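You operate a simulated robot arm through the tools that you are given. There is no shell and no other tool.

You run a simulated robot arm. Do the job below in one go: nothing can be reset, and whatever is moved stays where it is left.

## Task
Clamp the blue roundel from T27 or easel T31 in T32 and wipe its paint off.
Fine: jaw close to the glass and knob to Tight before wiping; use the cloth beside the easel and put it back; it stays clamped; pale guide lines on the glass are no paint; the other one keeps its paint; leave other roundels and controls.

The check looks at the end state, three seconds after you hand in, the way a careful person would. Anything else that was tipped, shoved, dropped, spilled or broken makes it a failure. Flat cloth is picked up by pressing the open fingertips on it (5 to 10 N) and closing them slowly along it; thin cloth reads only 2 to 8 mm in the jaws.

## Robot
A 7-joint arm with a two-finger parallel gripper, fixed in place. Base frame: the origin is on the floor under the middle of its stand, x ahead of it, y to its left, z up. Readings come in cm, degrees, newtons and seconds.
It reaches about 137.2 cm from its shoulder. Its first joint turns from -149.0 to 149.0 degrees. Payload 3.43 kg.
Tool frame: the origin (TCP) lies between the finger pads and is the grasp point; the fingertips stand 3 cm ahead of it; z points along the fingers, y is the line along which they close. Largest opening 9.4 cm; finger width 2.8, thickness 1; the body of the gripper, 5 by 9.6 cm, starts 5.5 cm behind the TCP.
Orientation is that of the tool frame in the base frame, as a unit quaternion [x, y, z, w]. With the fingers straight down and closing along the base's y, the tool's x points along the base's -x, its y along +y and its z along -z.

## Interface
- The arm moves only by the tool play_rows. Its argument "moves" is a list that holds one entry, the list of rows, each a list of 7 numbers: the finger opening in cm, from 0 to 9.4, then the shift along the tool's x, y, z in units of 150 mm (1.0 is 150 mm), then the turn, a rotation vector about the tool's x, y, z in units of 60 degrees (1.0 is 60 degrees). In form: [[[hand, tx, ty, tz, wx, wy, wz], ...]]. A call has 1 to 20 rows; each row is the pose to reach, as a shift and turn from the pose commanded when the call began, along the tool's axes at that moment. A call with a number of a shift or a turn outside -1 to 1 is refused whole. Rows are played at 5 a second. More than 5 cm and 8.6 degrees between two rows, or a gripper value outside its range, and nothing of the call is played. Where a pose cannot be reached the arm comes as near as it can. A force on the tool above 40 N (or 10 N above the force at the start of the call, whichever is more), or a blocked arm, ends the call early, and 0.2 s more pass. Each finger travels about 4.5 cm/s and halts on what it meets, pressing with about 23 N; the grip force reading is that of the motor and also rises with nothing between the fingers. The clock runs only during rows and for 0.2 s after the last one: add rows that repeat a pose to give the fingers time. It gives the time, the measured TCP pose, the force on the tool (base axes), the opening and the grip force at its end, in the units of the frame above (readings bear some noise), with the torque about the TCP (base axes, N m) and any sound that the robot's microphone picked up, and new pictures: "pictures" is both (left out), scene, wrist or none.
- Cameras (640 x 400 px; columns grow to the right, rows downward): "scene" is fixed at [40.15, 50.07, 163.24]; the picture's right is [0.94, 0.34, 0.00], its down [0.33, -0.93, -0.13] and it looks along [-0.04, 0.12, -0.99] (base axes); focal length 214 px, centre (320, 200). "wrist" rides on the gripper at [7.6, 1.4, -10.2] in the tool frame; the picture's right is [-0.18, 0.98, 0.00], its down [-0.75, -0.14, -0.64] and it looks along [-0.63, -0.12, 0.77] (tool axes); focal length 243 px, centre (320, 200). There is no depth. A picture from a camera that has moved, and an enlarged one, comes with that camera's place and axes in the base frame and with its lens.
- inspect(camera, box): a new picture of the part [left, top, right, bottom] of that camera's present view, enlarged. It takes no simulated time.
- sign_off(): hands the job in; it is judged then, once.

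Nothing tells you positions but the pictures and the camera data. Unless the task says otherwise, let go and move clear before handing in.

The tools are called after ">>>" by a JSON object that holds its "name" and its "arguments". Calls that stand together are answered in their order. play_rows: Moves the arm, as the interface text tells. Its arguments: {"type":"object","properties":{"moves":{"type":"array","items":{"type":"array","items":{"type":"array","items":{"type":"number"}}}},"pictures":{"type":"string","enum":["both","scene","wrist","none"]}},"required":["moves"]} The other tools are called the same way: inspect (camera, box) takes an enlarged picture of a part of a camera's view; sign_off () hands the job in.

At the start:

```text
clock: 0.0
ee_pos: [24.96, -0.01, 43.21]
ee_rot: [0.002, 0.956, 0.001, -0.292]
contact_force: [-0.2, 0.6, -0.1]
torque: [-0.02, 0.0, 0.01]
gripper_width: 9.41
grasp_force: 0.1
```

scene: 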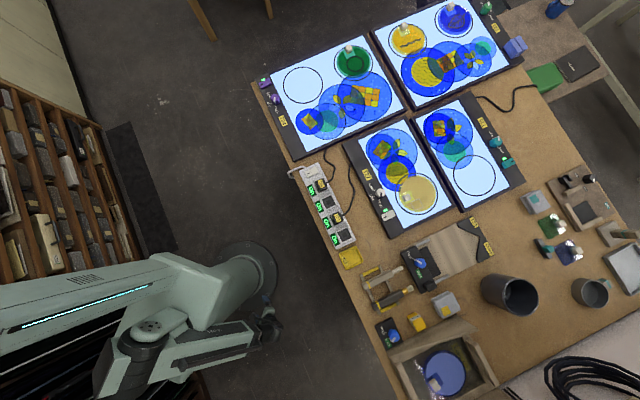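
wrist: 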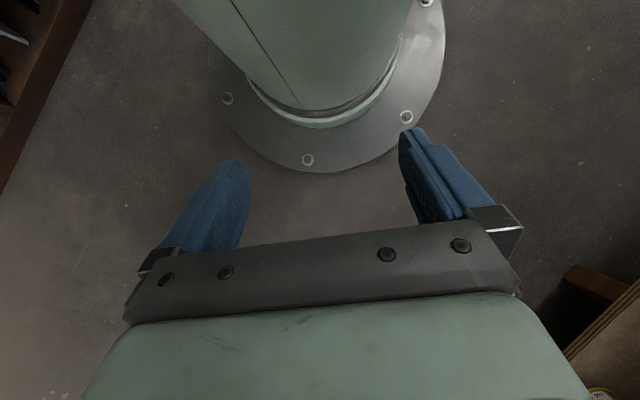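

I see a workbench with several light tables and roundels, an easel-like clamp, trays and cloths. I'll take enlarged views to find the T27, T31 and T32 labels before moving.

>>> {"name": "inspect", "arguments": {"camera": "scene", "box": [340, 210, 500, 310]}}

>>> {"name": "inspect", "arguments": {"camera": "scene", "box": [340, 300, 500, 400]}}

>>> {"name": "inspect", "arguments": {"camera": "scene", "box": [250, 30, 410, 130]}}

>>> {"name": "inspect", "arguments": {"camera": "scene", "box": [370, 0, 530, 100]}}

>>> {"name": "inspect", "arguments": {"camera": "scene", "box": [340, 110, 500, 210]}}

>>> {"name": "inspect", "arguments": {"camera": "scene", "box": [480, 160, 640, 260]}}

>>> {"name": "inspect", "arguments": {"camera": "scene", "box": [280, 160, 440, 260]}}

```text
4.00 times, centred on (420, 260) of scene
camera zoom: at [40.15, 50.07, 163.24], right [0.94, 0.34, 0.0], down [0.33, -0.93, -0.13], along [-0.04, 0.12, -0.99], focal length 858 px, centre (-80, -40)
```

zoom: 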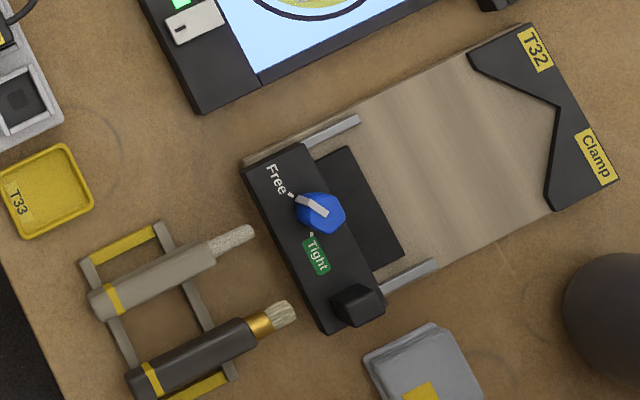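

```text
4.00 times, centred on (420, 350) of scene
camera zoom: at [40.15, 50.07, 163.24], right [0.94, 0.34, 0.0], down [0.33, -0.93, -0.13], along [-0.04, 0.12, -0.99], focal length 858 px, centre (-80, -400)
```

zoom: 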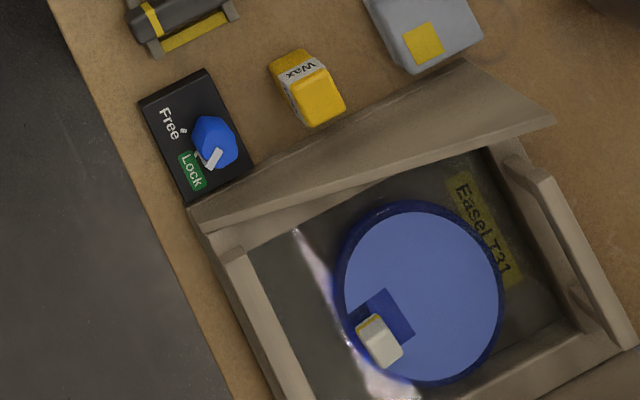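

```text
4.00 times, centred on (330, 80) of scene
camera zoom: at [40.15, 50.07, 163.24], right [0.94, 0.34, 0.0], down [0.33, -0.93, -0.13], along [-0.04, 0.12, -0.99], focal length 858 px, centre (280, 680)
```

zoom: 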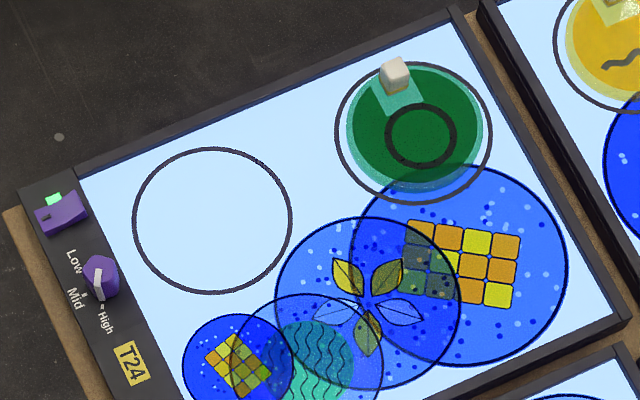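

```text
4.00 times, centred on (450, 50) of scene
camera zoom: at [40.15, 50.07, 163.24], right [0.94, 0.34, 0.0], down [0.33, -0.93, -0.13], along [-0.04, 0.12, -0.99], focal length 858 px, centre (-200, 800)
```

zoom: 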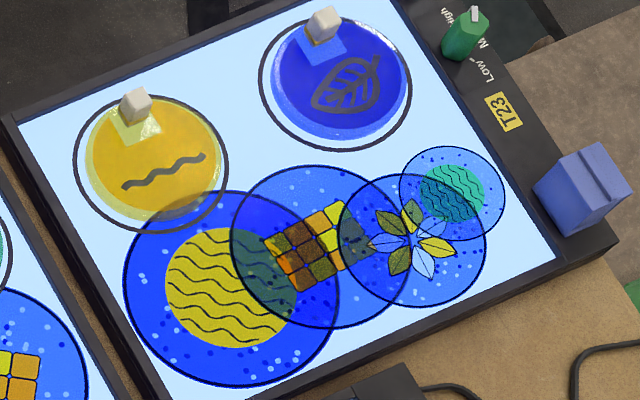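

```text
4.00 times, centred on (420, 160) of scene
camera zoom: at [40.15, 50.07, 163.24], right [0.94, 0.34, 0.0], down [0.33, -0.93, -0.13], along [-0.04, 0.12, -0.99], focal length 858 px, centre (-80, 360)
```

zoom: 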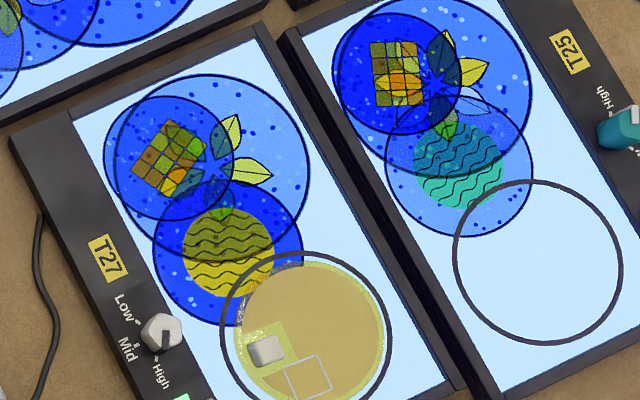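

```text
4.00 times, centred on (560, 210) of scene
camera zoom: at [40.15, 50.07, 163.24], right [0.94, 0.34, 0.0], down [0.33, -0.93, -0.13], along [-0.04, 0.12, -0.99], focal length 858 px, centre (-640, 160)
```

zoom: 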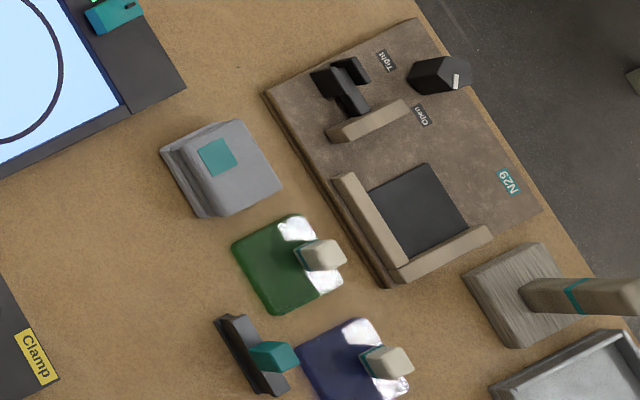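

```text
4.00 times, centred on (360, 210) of scene
camera zoom: at [40.15, 50.07, 163.24], right [0.94, 0.34, 0.0], down [0.33, -0.93, -0.13], along [-0.04, 0.12, -0.99], focal length 858 px, centre (160, 160)
```

zoom: 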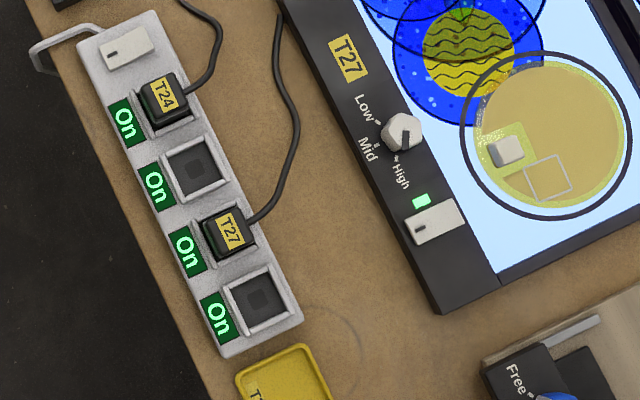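

The T27 roundel transmits yellow, and the one in easel T31 is blue, so my first guess is that the blue one is in T31. I'll raise the arm and point the tool down, so the wrist camera can give me heights and closer views.

>>> {"name": "play_rows", "arguments": {"moves": [[[9.4, -0.012, 0, -0.162, 0, -0.095, 0], [9.4, -0.023, 0, -0.324, 0, -0.19, 0], [9.4, -0.035, 0, -0.486, 0, -0.285, 0], [9.4, -0.046, 0, -0.648, 0, -0.38, 0], [9.4, -0.058, 0, -0.81, 0, -0.475, 0], [9.4, -0.069, 0, -0.971, 0, -0.568, 0]]]}}

>>> {"name": "inspect", "arguments": {"camera": "scene", "box": [420, 260, 580, 360]}}

>>> {"name": "inspect", "arguments": {"camera": "scene", "box": [540, 200, 640, 300]}}

```text
clock: 1.4
ee_pos: [43.77, -0.94, 47.09]
ee_rot: [0.003, 1.0, -0.001, 0.002]
contact_force: [-0.5, -0.5, -0.2]
torque: [0.01, -0.02, -0.02]
gripper_width: 9.37
grasp_force: 0.0
out of reach, approached as far as the arm can: row 1, 2, 3, 4, 5, 6
camera wrist: at [36.15, 0.55, 57.33], right [0.19, 0.98, 0.0], down [0.75, -0.14, 0.64], along [0.63, -0.12, -0.76], focal length 243 px, centre (320, 200)
```

scene: 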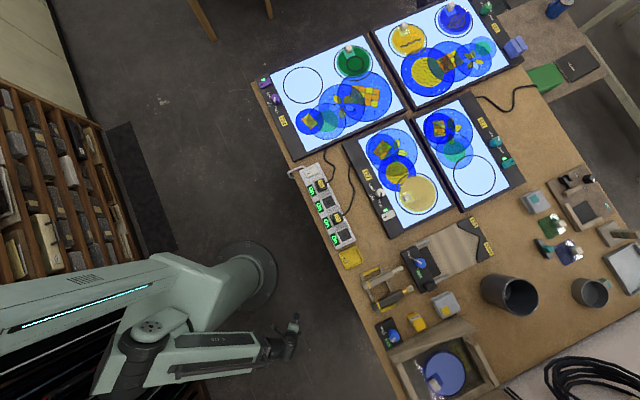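
wrist: 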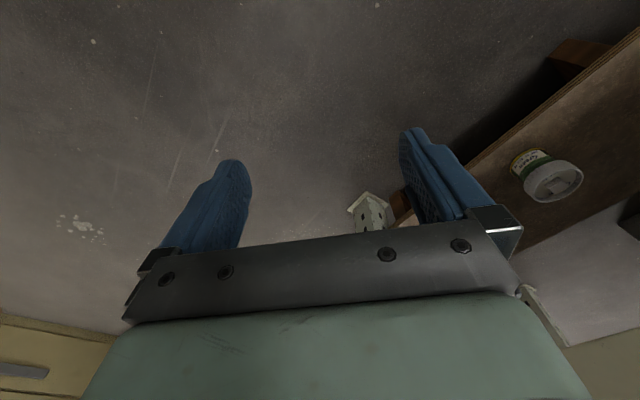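

```text
4.00 times, centred on (500, 310) of scene
camera zoom: at [40.15, 50.07, 163.24], right [0.94, 0.34, 0.0], down [0.33, -0.93, -0.13], along [-0.04, 0.12, -0.99], focal length 858 px, centre (-400, -240)
```

zoom: 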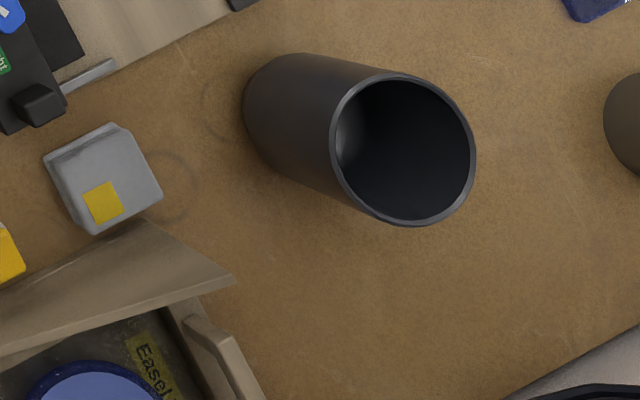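

```text
4.00 times, centred on (590, 250) of scene
camera zoom: at [40.15, 50.07, 163.24], right [0.94, 0.34, 0.0], down [0.33, -0.93, -0.13], along [-0.04, 0.12, -0.99], focal length 858 px, centre (-760, 0)
```

zoom: 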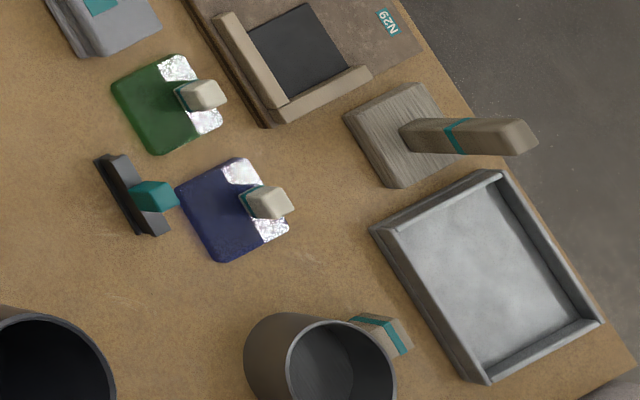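

The tool now points straight down at about (44, -1, 47), which is still low. I'll raise it straight up, well clear of the bench edge.

>>> {"name": "play_rows", "arguments": {"moves": [[[9.4, 0, 0, -0.2, 0, 0, 0], [9.4, 0, 0, -0.4, 0, 0, 0], [9.4, 0, 0, -0.6, 0, 0, 0], [9.4, 0, 0, -0.8, 0, 0, 0], [9.4, 0, 0, -1.0, 0, 0, 0]]], "pictures": "none"}}

>>> {"name": "play_rows", "arguments": {"moves": [[[9.4, 0, 0, -0.2, 0, 0, 0], [9.4, 0, 0, -0.4, 0, 0, 0], [9.4, 0, 0, -0.6, 0, 0, 0], [9.4, 0, 0, -0.8, 0, 0, 0], [9.4, 0, 0, -1.0, 0, 0, 0]]], "pictures": "none"}}

>>> {"name": "play_rows", "arguments": {"moves": [[[9.4, 0, 0, -0.2, 0, 0, 0], [9.4, 0, 0, -0.4, 0, 0, 0], [9.4, 0, 0, -0.6, 0, 0, 0], [9.4, 0, 0, -0.8, 0, 0, 0], [9.4, 0, 0, -1.0, 0, 0, 0]]]}}

```text
clock: 2.6
ee_pos: [51.04, -0.55, 58.3]
ee_rot: [0.002, 1.0, -0.002, 0.001]
contact_force: [0.5, -0.1, 0.2]
torque: [-0.02, 0.02, -0.01]
gripper_width: 9.38
grasp_force: 0.0
out of reach, approached as far as the arm can: row 1, 2, 3, 4, 5
```

```text
clock: 3.8
ee_pos: [55.44, -0.36, 72.65]
ee_rot: [0.003, 1.0, -0.001, 0.001]
contact_force: [1.1, 0.5, -0.7]
torque: [0.01, -0.03, 0.04]
gripper_width: 9.4
grasp_force: 0.1
out of reach, approached as far as the arm can: row 1, 2, 3, 4, 5
```

```text
clock: 5.0
ee_pos: [55.33, -0.38, 87.91]
ee_rot: [0.002, 1.0, 0.0, 0.002]
contact_force: [0.5, 0.1, 0.3]
torque: [-0.01, -0.03, -0.01]
gripper_width: 9.39
grasp_force: 0.1
out of reach, approached as far as the arm can: row 1, 2, 3, 4
camera wrist: at [47.61, 1.11, 98.08], right [0.19, 0.98, 0.0], down [0.75, -0.14, 0.64], along [0.63, -0.12, -0.76], focal length 243 px, centre (320, 200)
```

scene: 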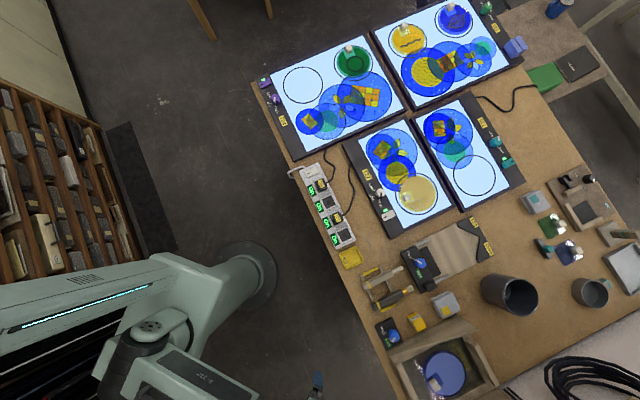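
wrist: 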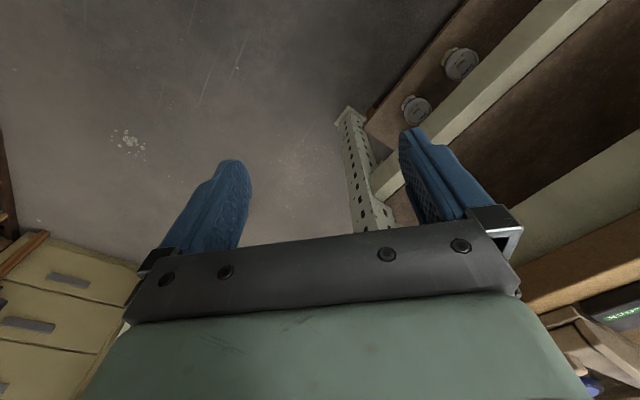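

The bench top looks to be near z ≈ 85, with its edge running roughly along x + y = 90. I'll raise the arm and turn the tool 45° so the wrist camera looks across the bench.

>>> {"name": "play_rows", "arguments": {"moves": [[[9.4, 0, 0, -0.16, 0, 0, -0.125], [9.4, 0, 0, -0.33, 0, 0, -0.25], [9.4, 0, 0, -0.5, 0, 0, -0.375], [9.4, 0, 0, -0.66, 0, 0, -0.5], [9.4, 0, 0, -0.83, 0, 0, -0.625], [9.4, 0, 0, -1.0, 0, 0, -0.75]]], "pictures": "none"}}

>>> {"name": "play_rows", "arguments": {"moves": [[[9.4, 0, 0.2, -0.2, 0, 0, 0], [9.4, 0, 0.4, -0.4, 0, 0, 0], [9.4, 0, 0.6, -0.6, 0, 0, 0], [9.4, 0, 0.8, -0.8, 0, 0, 0], [9.4, 0, 1.0, -1.0, 0, 0, 0]]]}}

```text
clock: 6.4
ee_pos: [55.53, -0.48, 102.74]
ee_rot: [-0.382, 0.924, -0.001, 0.002]
contact_force: [0.6, 0.1, 0.1]
torque: [-0.01, 0.04, -0.01]
gripper_width: 9.41
grasp_force: 0.0
```

```text
clock: 7.3
ee_pos: [53.33, 6.55, 103.88]
ee_rot: [-0.389, 0.921, -0.006, 0.009]
contact_force: [5.9, -11.4, 0.4]
torque: [1.47, 0.73, 1.11]
gripper_width: 9.4
grasp_force: 0.0
out of reach, approached as far as the arm can: row 1, 2, 3, 4
stopped in row 4: the force on the tool passed its limit at 82 N (the readings are from after the stop); the commanded pose is now the measured one
camera wrist: at [46.81, 2.12, 113.99], right [-0.58, 0.82, -0.01], down [0.61, 0.44, 0.65], along [0.54, 0.37, -0.76], focal length 243 px, centre (320, 200)
```

scene: 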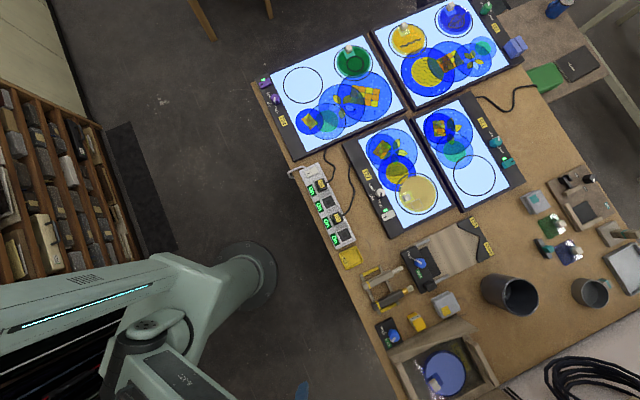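
wrist: 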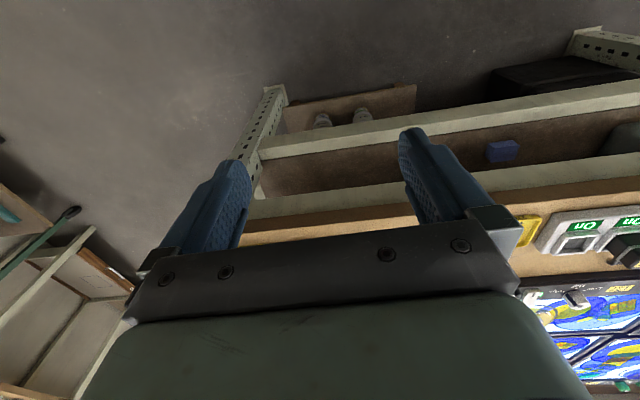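

Something pushed back on the tool during that diagonal move. The target was too close to the base, so the arm's own folded links are the likely cause. I'll back out the way I came and go further out before coming round.

>>> {"name": "play_rows", "arguments": {"moves": [[[9.4, 0, -0.1, 0, 0, 0, 0], [9.4, 0, -0.25, 0, 0, 0, 0], [9.4, 0, -0.45, 0, 0, 0, 0], [9.4, 0, -0.65, 0, 0, 0, 0], [9.4, 0, -0.65, 0, 0, 0, 0]]]}}

```text
clock: 8.5
ee_pos: [60.37, -0.29, 104.06]
ee_rot: [-0.388, 0.922, -0.006, 0.01]
contact_force: [-0.5, 0.2, 0.3]
torque: [-0.03, -0.01, 0.02]
gripper_width: 9.4
grasp_force: 0.1
camera wrist: at [53.81, -4.75, 114.15], right [-0.57, 0.82, -0.01], down [0.61, 0.44, 0.65], along [0.54, 0.37, -0.76], focal length 243 px, centre (320, 200)
```

scene: 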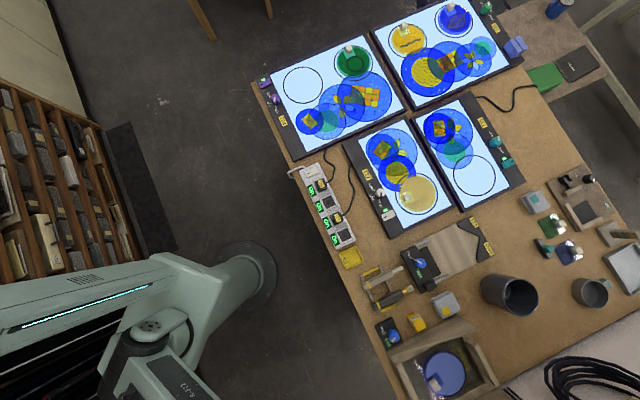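
wrist: 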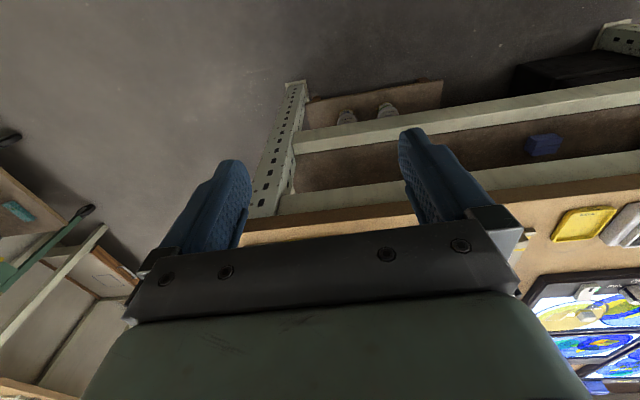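

The force is gone, so I'm free. I'll go up and outward over the near part of the bench and look down at easel T31.

>>> {"name": "play_rows", "arguments": {"moves": [[[9.4, -0.18, -0.05, -0.16, 0, 0, 0], [9.4, -0.38, -0.1, -0.33, 0, 0, 0], [9.4, -0.56, -0.15, -0.5, 0, 0, 0], [9.4, -0.75, -0.2, -0.66, 0, 0, 0], [9.4, -0.94, -0.25, -0.8, 0, 0, 0]]]}}

```text
clock: 9.7
ee_pos: [73.12, 7.52, 114.94]
ee_rot: [-0.387, 0.922, -0.007, 0.017]
contact_force: [0.0, 0.1, 0.4]
torque: [0.03, -0.02, 0.01]
gripper_width: 9.41
grasp_force: 0.1
out of reach, approached as far as the arm can: row 4, 5
camera wrist: at [66.52, 3.07, 124.95], right [-0.57, 0.82, -0.02], down [0.6, 0.44, 0.66], along [0.55, 0.37, -0.75], focal length 243 px, centre (320, 200)
```

scene: 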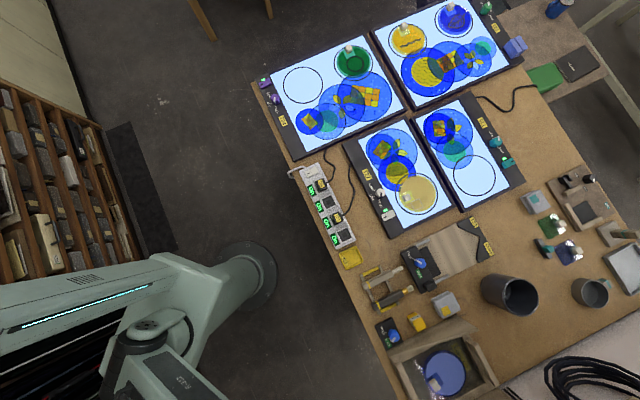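
wrist: 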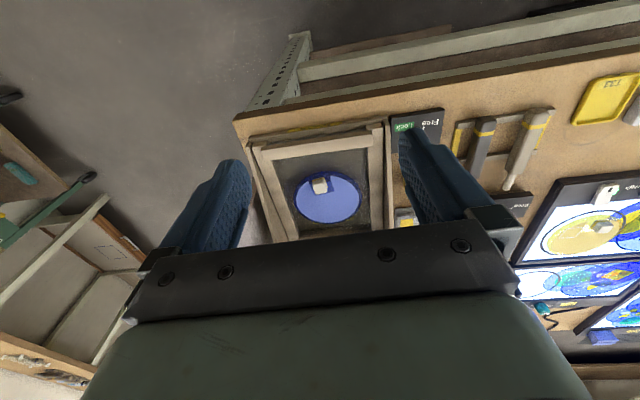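

Now I can see easel T31 with the blue roundel and its handle, along with the Free/Lock block, the brushes and T27. I'll zoom in.

>>> {"name": "inspect", "arguments": {"camera": "wrist", "box": [240, 100, 420, 240]}}

>>> {"name": "inspect", "arguments": {"camera": "wrist", "box": [480, 160, 640, 260]}}

```text
2.86 times, centred on (330, 170) of wrist
camera zoom: at [66.52, 3.07, 124.95], right [-0.57, 0.82, -0.02], down [0.6, 0.44, 0.66], along [0.55, 0.37, -0.75], focal length 693 px, centre (291, 286)
```

zoom: 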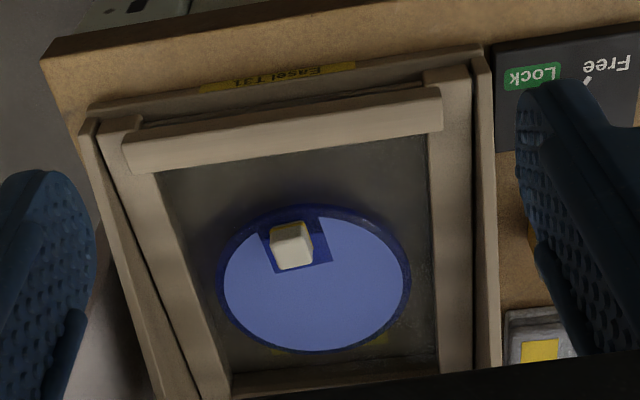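

```text
4.00 times, centred on (560, 210) of wrist
camera zoom: at [66.52, 3.07, 124.95], right [-0.57, 0.82, -0.02], down [0.6, 0.44, 0.66], along [0.55, 0.37, -0.75], focal length 970 px, centre (-640, 160)
```

zoom: 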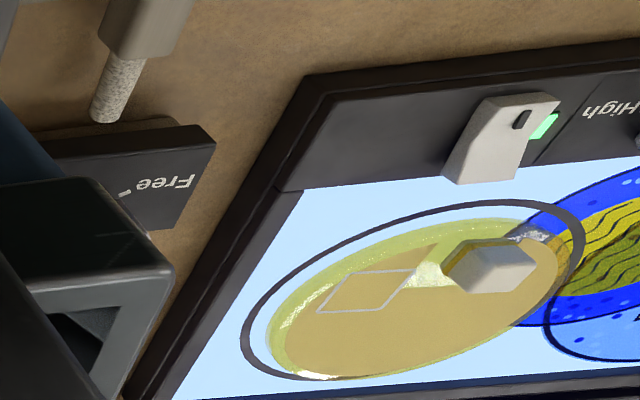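

The easel roundel is clearly blue with a pale film over it, while T27's is yellow glass, so the target is the one in easel T31. I'll move closer over the easel to see how the roundel sits.

>>> {"name": "play_rows", "arguments": {"moves": [[[9.4, -0.18, -0.04, 0.1, -0.005, 0.005, 0.002], [9.4, -0.36, -0.08, 0.2, -0.01, 0.01, 0.004], [9.4, -0.54, -0.12, 0.3, -0.015, 0.015, 0.006], [9.4, -0.72, -0.16, 0.4, -0.02, 0.02, 0.008], [9.4, -0.9, -0.204, 0.496, -0.025, 0.025, 0.009]]]}}

>>> {"name": "inspect", "arguments": {"camera": "wrist", "box": [220, 80, 460, 230]}}

```text
clock: 10.9
ee_pos: [85.0, 14.71, 107.8]
ee_rot: [-0.384, 0.923, 0.002, -0.008]
contact_force: [-1.3, -0.2, 0.4]
torque: [0.01, -0.01, 0.0]
gripper_width: 9.41
grasp_force: 0.0
camera wrist: at [78.86, 10.3, 118.14], right [-0.57, 0.82, 0.01], down [0.64, 0.44, 0.63], along [0.52, 0.36, -0.78], focal length 243 px, centre (320, 200)
```

scene: 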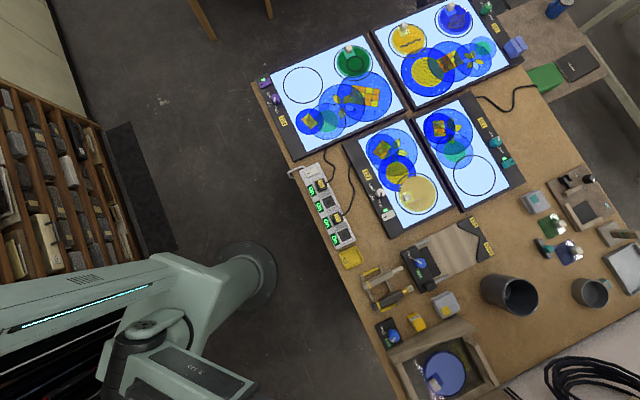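
wrist: 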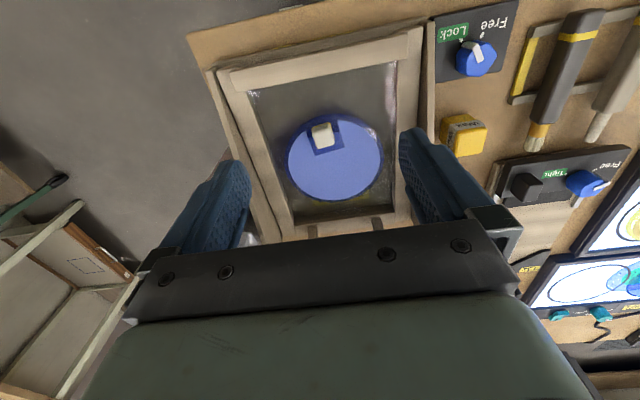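

```text
2.67 times, centred on (340, 155) of wrist
camera zoom: at [78.86, 10.3, 118.14], right [-0.57, 0.82, 0.01], down [0.64, 0.44, 0.63], along [0.52, 0.36, -0.78], focal length 647 px, centre (267, 320)
```

zoom: 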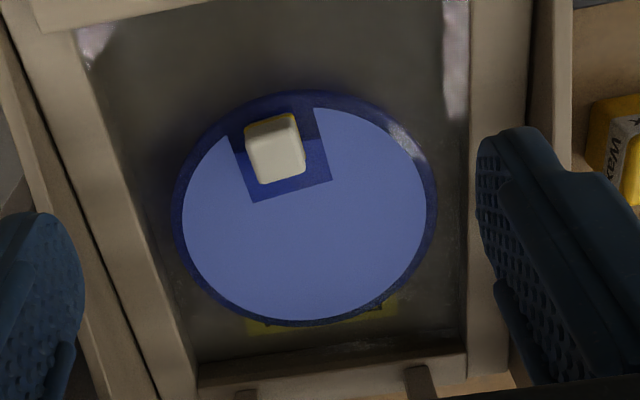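

The roundel (about 13 cm across) lies in the easel near (91.3, 21.1, 90), with its handle near (88.4, 17.3, 91). Next I'll go over clamp T32 and look at it.

>>> {"name": "play_rows", "arguments": {"moves": [[[9.4, -0.12, 0.19, -0.03, 0.002, -0.003, 0.001], [9.4, -0.24, 0.38, -0.06, 0.004, -0.006, 0.002], [9.4, -0.37, 0.57, -0.09, 0.006, -0.009, 0.003], [9.4, -0.5, 0.76, -0.11, 0.008, -0.011, 0.003], [9.4, -0.62, 0.94, -0.13, 0.009, -0.013, 0.003]]], "pictures": "wrist"}}

>>> {"name": "play_rows", "arguments": {"moves": [[[9.4, -0.12, 0.19, -0.03, 0, 0, 0], [9.4, -0.24, 0.38, -0.06, 0, 0, 0], [9.4, -0.37, 0.57, -0.09, 0, 0, 0], [9.4, -0.5, 0.76, -0.11, 0, 0, 0], [9.4, -0.62, 0.94, -0.13, 0, 0, 0], [9.4, -0.62, 0.94, -0.13, 0, 0, 0]]]}}

```text
clock: 12.1
ee_pos: [81.43, 31.11, 109.77]
ee_rot: [-0.382, 0.924, 0.001, 0.001]
contact_force: [0.3, 0.4, 0.5]
torque: [0.0, -0.01, -0.04]
gripper_width: 9.42
grasp_force: 0.1
camera wrist: at [75.15, 26.85, 120.06], right [-0.56, 0.83, 0.0], down [0.63, 0.43, 0.64], along [0.53, 0.36, -0.77], focal length 243 px, centre (320, 200)
```

wrist: 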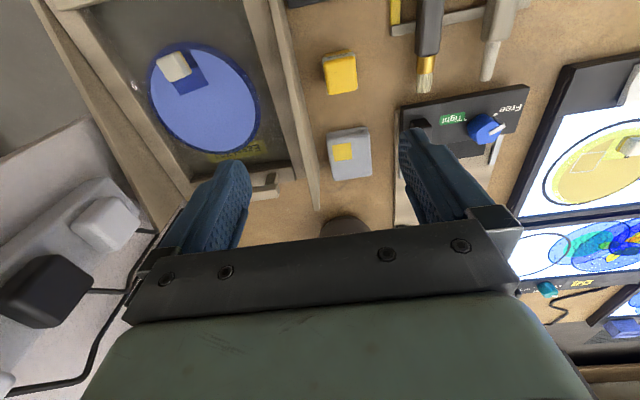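

```text
clock: 13.5
ee_pos: [78.22, 48.03, 111.77]
ee_rot: [-0.382, 0.924, -0.001, 0.0]
contact_force: [-0.4, -0.6, -0.6]
torque: [-0.01, 0.01, 0.01]
gripper_width: 9.41
grasp_force: 0.1
camera wrist: at [71.74, 43.59, 122.08], right [-0.56, 0.83, 0.0], down [0.63, 0.43, 0.64], along [0.53, 0.36, -0.77], focal length 243 px, centre (320, 200)
```

scene: 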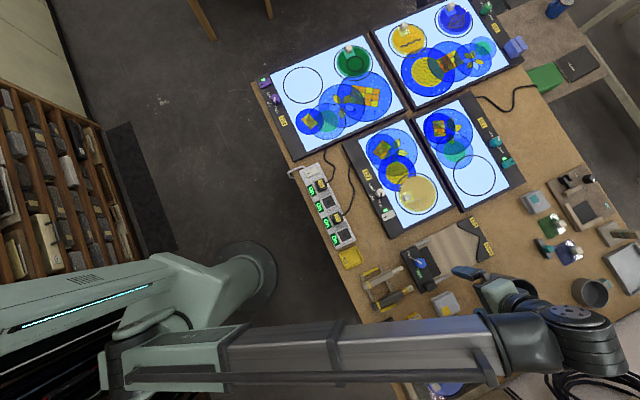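
wrist: 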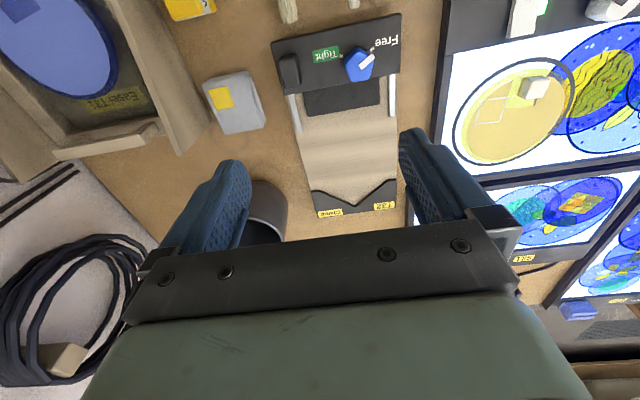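

Now I have a good look at clamp T32 (V jaw at the far end, sliding jaw with the blue knob nearer) and the grey pad with a yellow tag beside the easel. I'll zoom in on both.

>>> {"name": "inspect", "arguments": {"camera": "wrist", "box": [260, 0, 420, 110]}}

>>> {"name": "inspect", "arguments": {"camera": "wrist", "box": [260, 110, 420, 220]}}

>>> {"name": "inspect", "arguments": {"camera": "wrist", "box": [0, 0, 280, 190]}}

>>> {"name": "inspect", "arguments": {"camera": "wrist", "box": [440, 40, 640, 180]}}

>>> {"name": "inspect", "arguments": {"camera": "wrist", "box": [180, 50, 300, 150]}}

```text
3.64 times, centred on (340, 55) of wrist
camera zoom: at [71.74, 43.59, 122.08], right [-0.56, 0.83, 0.0], down [0.63, 0.43, 0.64], along [0.53, 0.36, -0.77], focal length 882 px, centre (247, 727)
```

zoom: 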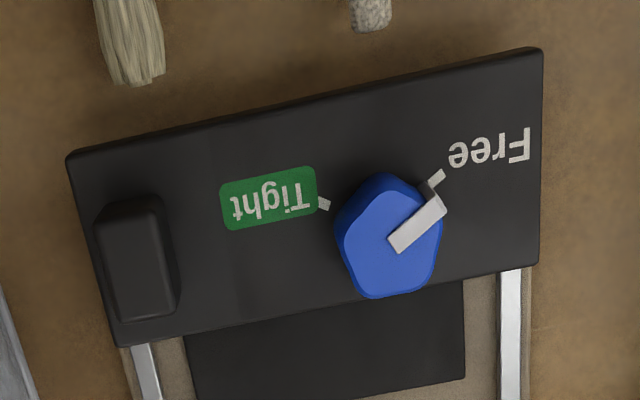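

```text
3.64 times, centred on (340, 165) of wrist
camera zoom: at [71.74, 43.59, 122.08], right [-0.56, 0.83, 0.0], down [0.63, 0.43, 0.64], along [0.53, 0.36, -0.77], focal length 882 px, centre (247, 327)
```

zoom: 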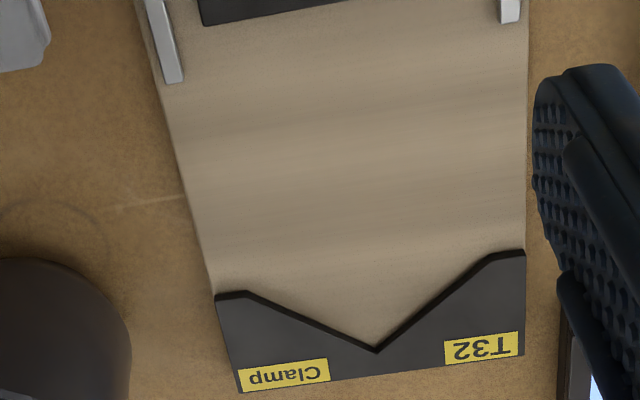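

```text
2.11 times, centred on (140, 95) of wrist
camera zoom: at [71.74, 43.59, 122.08], right [-0.56, 0.83, 0.0], down [0.63, 0.43, 0.64], along [0.53, 0.36, -0.77], focal length 511 px, centre (699, 421)
```

zoom: 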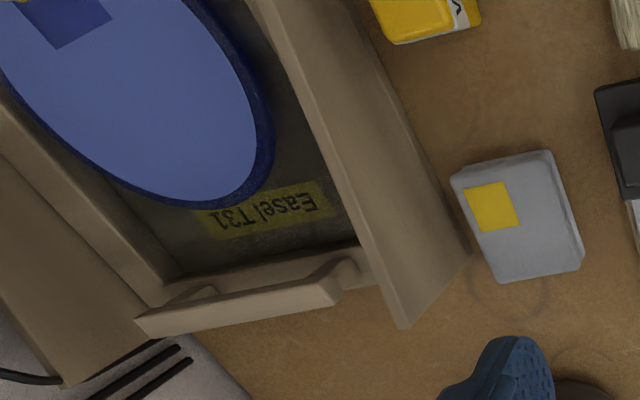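

```text
2.86 times, centred on (540, 110) of wrist
camera zoom: at [71.74, 43.59, 122.08], right [-0.56, 0.83, 0.0], down [0.63, 0.43, 0.64], along [0.53, 0.36, -0.77], focal length 693 px, centre (-309, 457)
```

zoom: 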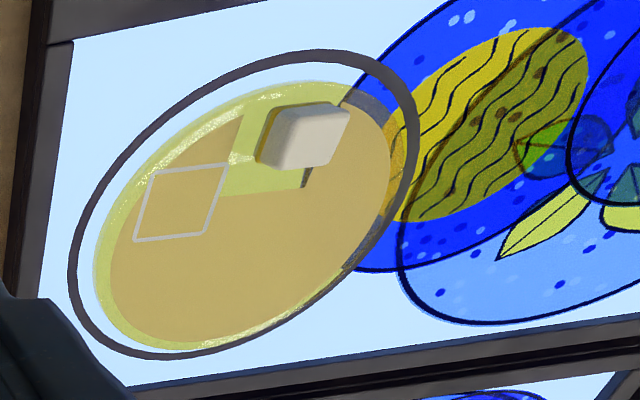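

```text
4.00 times, centred on (240, 100) of wrist
camera zoom: at [71.74, 43.59, 122.08], right [-0.56, 0.83, 0.0], down [0.63, 0.43, 0.64], along [0.53, 0.36, -0.77], focal length 970 px, centre (640, 600)
```

zoom: 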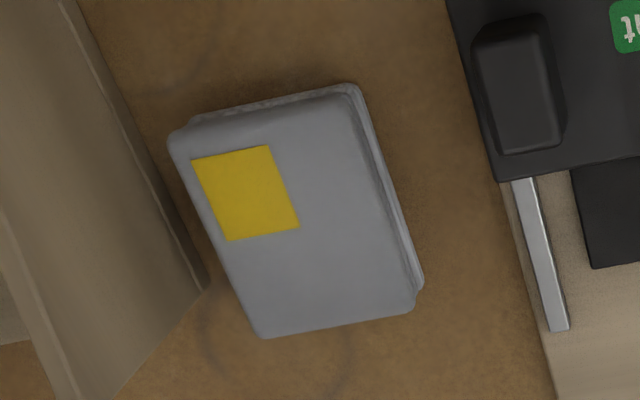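

The clamp axis runs at about 45° in the base frame, with the V apex near (90.7, 65.5) and the knob near (73.2, 50.4), top at about 94.6. I'll go over the free wood of the clamp and touch it gently with closed fingertips to get its height.

>>> {"name": "play_rows", "arguments": {"moves": [[[6, -0.18, 0.02, 0.1, 0, 0, 0], [3, -0.36, 0.04, 0.25, 0, 0, 0], [0, -0.55, 0.06, 0.4, 0, 0, 0], [0, -0.75, 0.08, 0.55, 0, 0, 0], [0, -0.85, 0.1, 0.7, 0, 0, 0], [0, -0.87, 0.11, 0.75, 0, 0, 0]]]}}

>>> {"name": "inspect", "arguments": {"camera": "wrist", "box": [160, 0, 480, 200]}}

```text
clock: 14.9
ee_pos: [86.54, 58.21, 100.52]
ee_rot: [-0.381, 0.924, -0.001, 0.001]
contact_force: [1.0, 0.2, 0.0]
torque: [-0.03, 0.01, 0.01]
gripper_width: 0.01
grasp_force: 22.9
camera wrist: at [80.05, 53.9, 110.79], right [-0.56, 0.83, 0.0], down [0.63, 0.43, 0.64], along [0.53, 0.36, -0.77], focal length 243 px, centre (320, 200)
```

scene: 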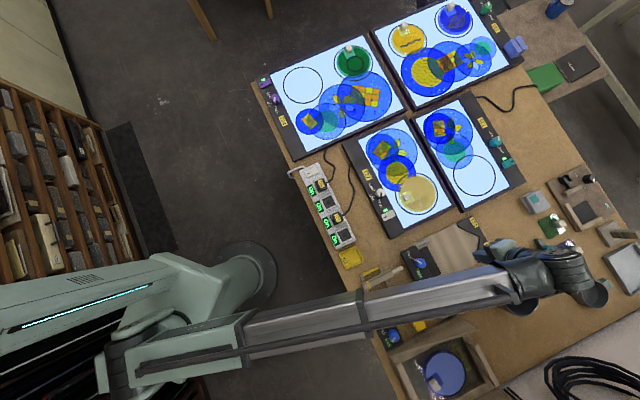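
wrist: 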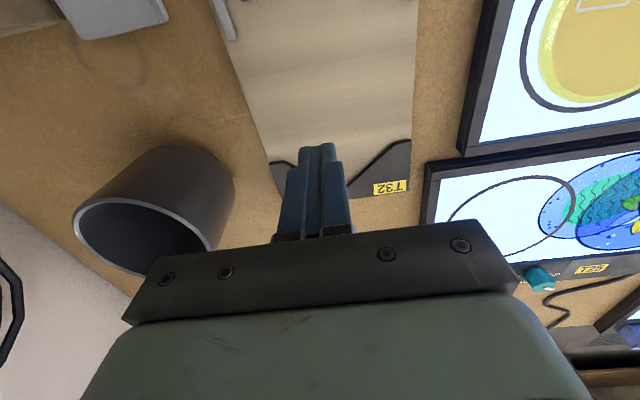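

```text
2.00 times, centred on (320, 100) of wrist
camera zoom: at [80.05, 53.9, 110.79], right [-0.56, 0.83, 0.0], down [0.63, 0.43, 0.64], along [0.53, 0.36, -0.77], focal length 485 px, centre (320, 400)
```

zoom: 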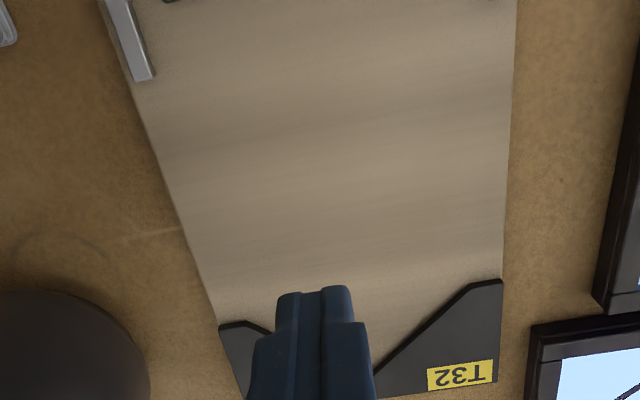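

Fingers are closed over the middle of the clamp's wood, with the tips at z ≈ 97.5. I'll go down in small steps until they touch.

>>> {"name": "play_rows", "arguments": {"moves": [[[0, 0, 0, 0.15, 0, 0, 0], [0, 0, 0, 0.3, 0, 0, 0], [0, 0, 0, 0.42, 0, 0, 0], [0, 0, 0, 0.5, 0, 0, 0], [0, 0, 0, 0.5, 0, 0, 0]]], "pictures": "wrist"}}

```text
clock: 16.1
ee_pos: [86.42, 58.28, 92.97]
ee_rot: [-0.381, 0.924, 0.0, 0.001]
contact_force: [0.0, 0.6, -0.8]
torque: [0.0, 0.01, -0.01]
gripper_width: 0.01
grasp_force: 23.8
camera wrist: at [80.02, 53.93, 103.27], right [-0.56, 0.83, 0.0], down [0.63, 0.43, 0.64], along [0.53, 0.36, -0.77], focal length 243 px, centre (320, 200)
```

wrist: 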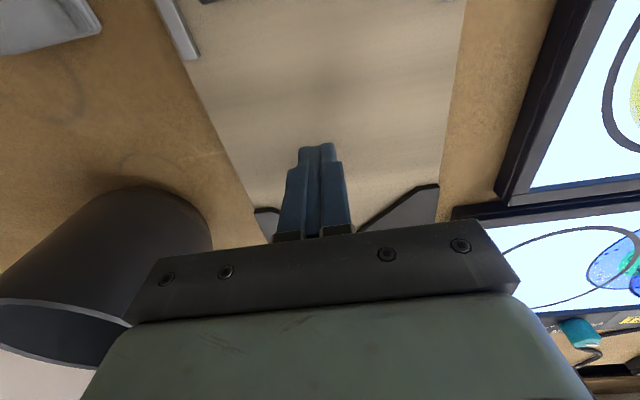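

No contact yet with the tips at about z = 90. I'll keep going down slowly.

>>> {"name": "play_rows", "arguments": {"moves": [[[0, 0, 0, 0.03, 0, 0, 0], [0, 0, 0, 0.06, 0, 0, 0], [0, 0, 0, 0.09, 0, 0, 0], [0, 0, 0, 0.12, 0, 0, 0], [0, 0, 0, 0.15, 0, 0, 0]]], "pictures": "none"}}

>>> {"name": "play_rows", "arguments": {"moves": [[[0, 0, 0, 0.02, 0, 0, 0], [0, 0, 0, 0.04, 0, 0, 0], [0, 0, 0, 0.06, 0, 0, 0], [0, 0, 0, 0.08, 0, 0, 0], [0, 0, 0, 0.1, 0, 0, 0]]], "pictures": "wrist"}}

```text
clock: 17.3
ee_pos: [86.28, 58.32, 91.21]
ee_rot: [-0.381, 0.924, 0.0, 0.003]
contact_force: [3.0, 1.7, 38.6]
torque: [-0.34, 0.25, 0.04]
gripper_width: 0.0
grasp_force: 23.4
```

```text
clock: 17.6
ee_pos: [86.38, 58.29, 91.15]
ee_rot: [-0.382, 0.924, 0.0, 0.003]
contact_force: [-4.8, -3.0, 14.8]
torque: [-0.21, 0.32, -0.05]
gripper_width: 0.0
grasp_force: 22.8
stopped in row 1: the force on the tool passed its limit at 53 N (the readings are from after the stop); the commanded pose is now the measured one
camera wrist: at [79.93, 53.9, 101.4], right [-0.56, 0.83, 0.0], down [0.63, 0.43, 0.65], along [0.53, 0.36, -0.76], focal length 243 px, centre (320, 200)
```

wrist: 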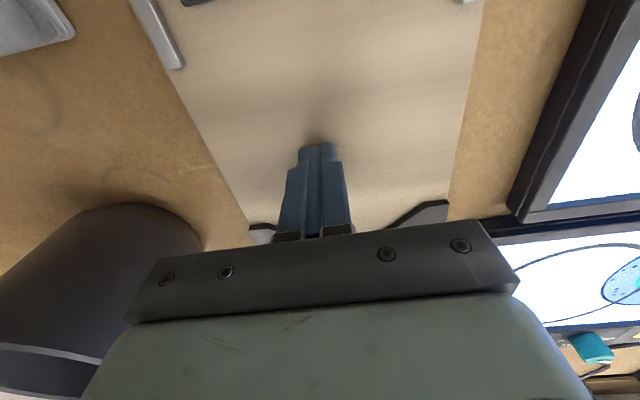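

The wood of clamp T32 is at z ≈ 88.2. The V opening is centred on the line v = -18.9 and the apex is near (92.3, 65.7). I'll lift off and go to look at the easel from the side to measure its slope.

>>> {"name": "play_rows", "arguments": {"moves": [[[0, 0, 0, -0.1, 0, 0, 0], [0, 0, 0, -0.3, 0, 0, 0], [0, 0, 0, -0.55, 0, 0, 0], [0, 0, 0, -0.8, 0, 0, 0], [0, 0, 0, -1.0, 0, 0, 0], [0, 0, 0, -1.0, 0, 0, 0]]], "pictures": "wrist"}}

>>> {"name": "play_rows", "arguments": {"moves": [[[0, 0.1, -0.16, 0, 0, 0, 0.12], [0, 0.2, -0.33, 0, 0, 0, 0.24], [0, 0.3, -0.5, 0, 0, 0, 0.36], [0, 0.4, -0.66, 0, 0, 0, 0.48], [0, 0.5, -0.83, 0, 0, 0, 0.6], [0, 0.6, -0.93, 0, 0, 0, 0.72], [0, 0.65, -1.0, 0, 0, 0, 0.75]]], "pictures": "both"}}

```text
clock: 19.1
ee_pos: [86.55, 58.26, 105.98]
ee_rot: [-0.382, 0.924, 0.001, 0.003]
contact_force: [0.3, -1.2, -0.5]
torque: [-0.01, 0.0, 0.0]
gripper_width: 0.01
grasp_force: 23.0
camera wrist: at [80.11, 53.89, 116.21], right [-0.56, 0.83, 0.0], down [0.63, 0.43, 0.65], along [0.53, 0.36, -0.76], focal length 243 px, centre (320, 200)
```

wrist: 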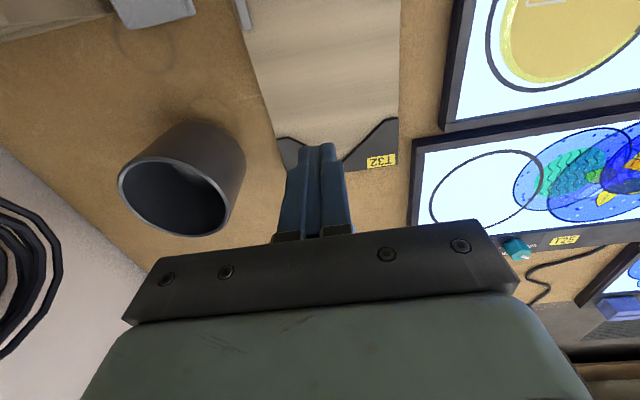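

```text
clock: 20.6
ee_pos: [90.21, 40.9, 105.97]
ee_rot: [0.002, 1.0, 0.001, 0.001]
contact_force: [0.3, -0.6, 0.8]
torque: [0.01, 0.0, 0.0]
gripper_width: 0.0
grasp_force: 23.3
camera wrist: at [82.47, 42.29, 116.17], right [0.19, 0.98, 0.0], down [0.75, -0.14, 0.64], along [0.63, -0.12, -0.76], focal length 243 px, centre (320, 200)
```

scene: 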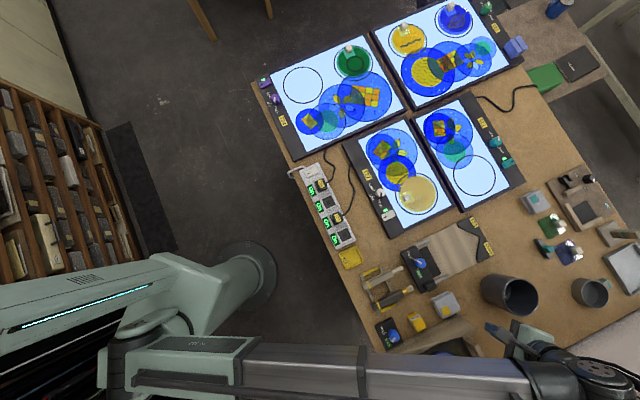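
wrist: 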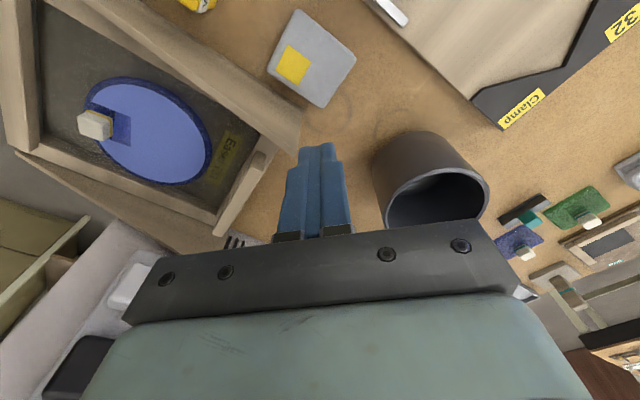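

Clear of everything. Now I'll move to the clamp side of the easel and tilt the camera for a side look at the slope.

>>> {"name": "play_rows", "arguments": {"moves": [[[0, 0.1075, -0.0675, 0.05, 0.0245, -0.0593, 0.0916], [0, 0.215, -0.135, 0.1, 0.049, -0.1185, 0.1831], [0, 0.3225, -0.2025, 0.15, 0.0735, -0.1778, 0.2747], [0, 0.43, -0.27, 0.2, 0.098, -0.237, 0.3662], [0, 0.5375, -0.3375, 0.25, 0.1225, -0.2963, 0.4578], [0, 0.645, -0.405, 0.3, 0.147, -0.3555, 0.5494], [0, 0.7525, -0.4725, 0.35, 0.1715, -0.4148, 0.6409], [0, 0.86, -0.54, 0.4, 0.196, -0.474, 0.7325]]], "pictures": "both"}}

>>> {"name": "inspect", "arguments": {"camera": "wrist", "box": [160, 60, 480, 260]}}

```text
clock: 22.4
ee_pos: [77.14, 32.73, 99.9]
ee_rot: [0.373, 0.891, -0.098, 0.24]
contact_force: [-0.6, 1.1, 0.1]
torque: [-0.03, -0.01, 0.04]
gripper_width: 0.0
grasp_force: 23.3
camera wrist: at [69.99, 42.09, 104.89], right [0.81, 0.58, 0.1], down [0.13, -0.34, 0.93], along [0.57, -0.74, -0.35], focal length 243 px, centre (320, 200)
```

scene: 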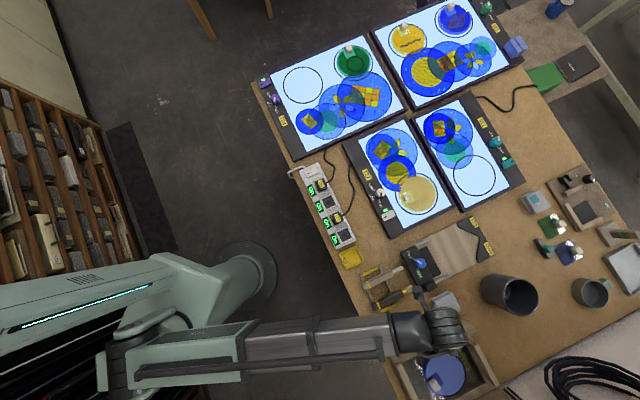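
wrist: 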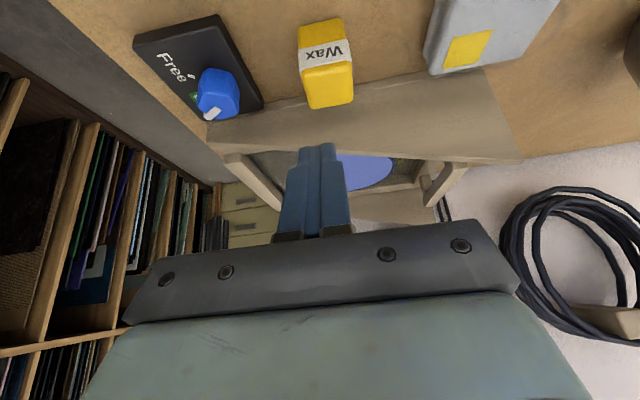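

```text
2.00 times, centred on (320, 160) of wrist
camera zoom: at [69.99, 42.09, 104.89], right [0.81, 0.58, 0.1], down [0.13, -0.34, 0.93], along [0.57, -0.74, -0.35], focal length 485 px, centre (320, 280)
```

zoom: 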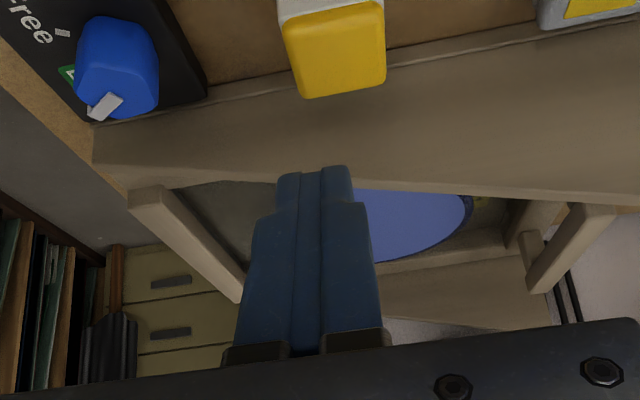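

The side look shows the easel sloping up away from the robot at about 18°, with its axis turned about 50° in the base frame. I'll move above the handle with the tool square to that slope, in two steps.

>>> {"name": "play_rows", "arguments": {"moves": [[[0, -0.0987, -0.0261, -0.009, -0.0462, 0.0111, -0.1043], [0, -0.1974, -0.0523, -0.018, -0.0925, 0.0221, -0.2086], [0, -0.2961, -0.0784, -0.027, -0.1387, 0.0332, -0.3129], [0, -0.3949, -0.1046, -0.036, -0.1849, 0.0443, -0.4171], [0, -0.4936, -0.1307, -0.045, -0.2311, 0.0554, -0.5214], [0, -0.5923, -0.1569, -0.054, -0.2774, 0.0664, -0.6257], [0, -0.691, -0.183, -0.063, -0.3236, 0.0775, -0.73]]], "pictures": "wrist"}}

```text
clock: 24.1
ee_pos: [81.36, 24.83, 105.88]
ee_rot: [-0.031, 0.977, -0.017, 0.21]
contact_force: [-0.1, 0.3, 0.0]
torque: [0.01, 0.01, 0.01]
gripper_width: 0.02
grasp_force: 23.0
camera wrist: at [70.1, 25.93, 111.98], right [0.12, 0.99, 0.03], down [0.43, -0.08, 0.9], along [0.9, -0.09, -0.44], focal length 243 px, centre (320, 200)
```

wrist: 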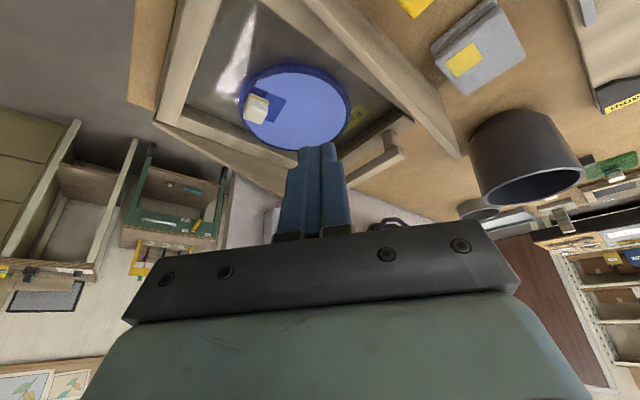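

The view is good and the way is clear. Second half of the turn to the pose above the handle, opening the fingers on the way.

>>> {"name": "play_rows", "arguments": {"moves": [[[0, -0.0221, -0.0933, 0.0554, -0.0462, 0.0111, -0.1043], [1, -0.0443, -0.1866, 0.1109, -0.0925, 0.0221, -0.2086], [2, -0.0664, -0.2799, 0.1663, -0.1387, 0.0332, -0.3129], [3, -0.0886, -0.3731, 0.2217, -0.1849, 0.0443, -0.4171], [4, -0.1107, -0.4664, 0.2771, -0.2311, 0.0554, -0.5214], [5, -0.1329, -0.5597, 0.3326, -0.2774, 0.0664, -0.6257], [6, -0.155, -0.653, 0.388, -0.3236, 0.0775, -0.73], [6, -0.155, -0.653, 0.388, -0.3236, 0.0775, -0.73]]], "pictures": "wrist"}}

>>> {"name": "inspect", "arguments": {"camera": "wrist", "box": [200, 60, 440, 210]}}

```text
clock: 25.9
ee_pos: [86.23, 14.98, 101.83]
ee_rot: [-0.423, 0.892, 0.068, 0.141]
contact_force: [-0.2, 0.1, -0.4]
torque: [-0.02, 0.02, 0.0]
gripper_width: 6.0
grasp_force: 0.1
camera wrist: at [78.49, 7.91, 109.24], right [-0.65, 0.76, 0.06], down [0.44, 0.31, 0.84], along [0.62, 0.57, -0.53], focal length 243 px, centre (320, 200)
```

wrist: 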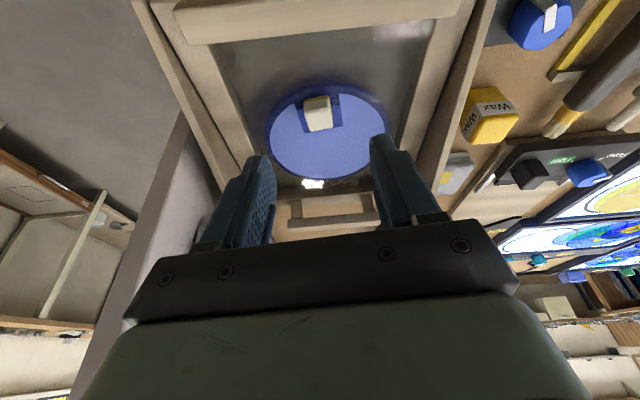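

```text
2.67 times, centred on (320, 135) of wrist
camera zoom: at [78.49, 7.91, 109.24], right [-0.65, 0.76, 0.06], down [0.44, 0.31, 0.84], along [0.62, 0.57, -0.53], focal length 647 px, centre (320, 373)
```

zoom: 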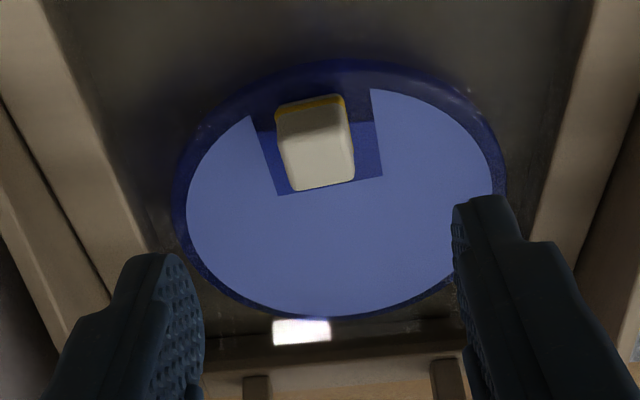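

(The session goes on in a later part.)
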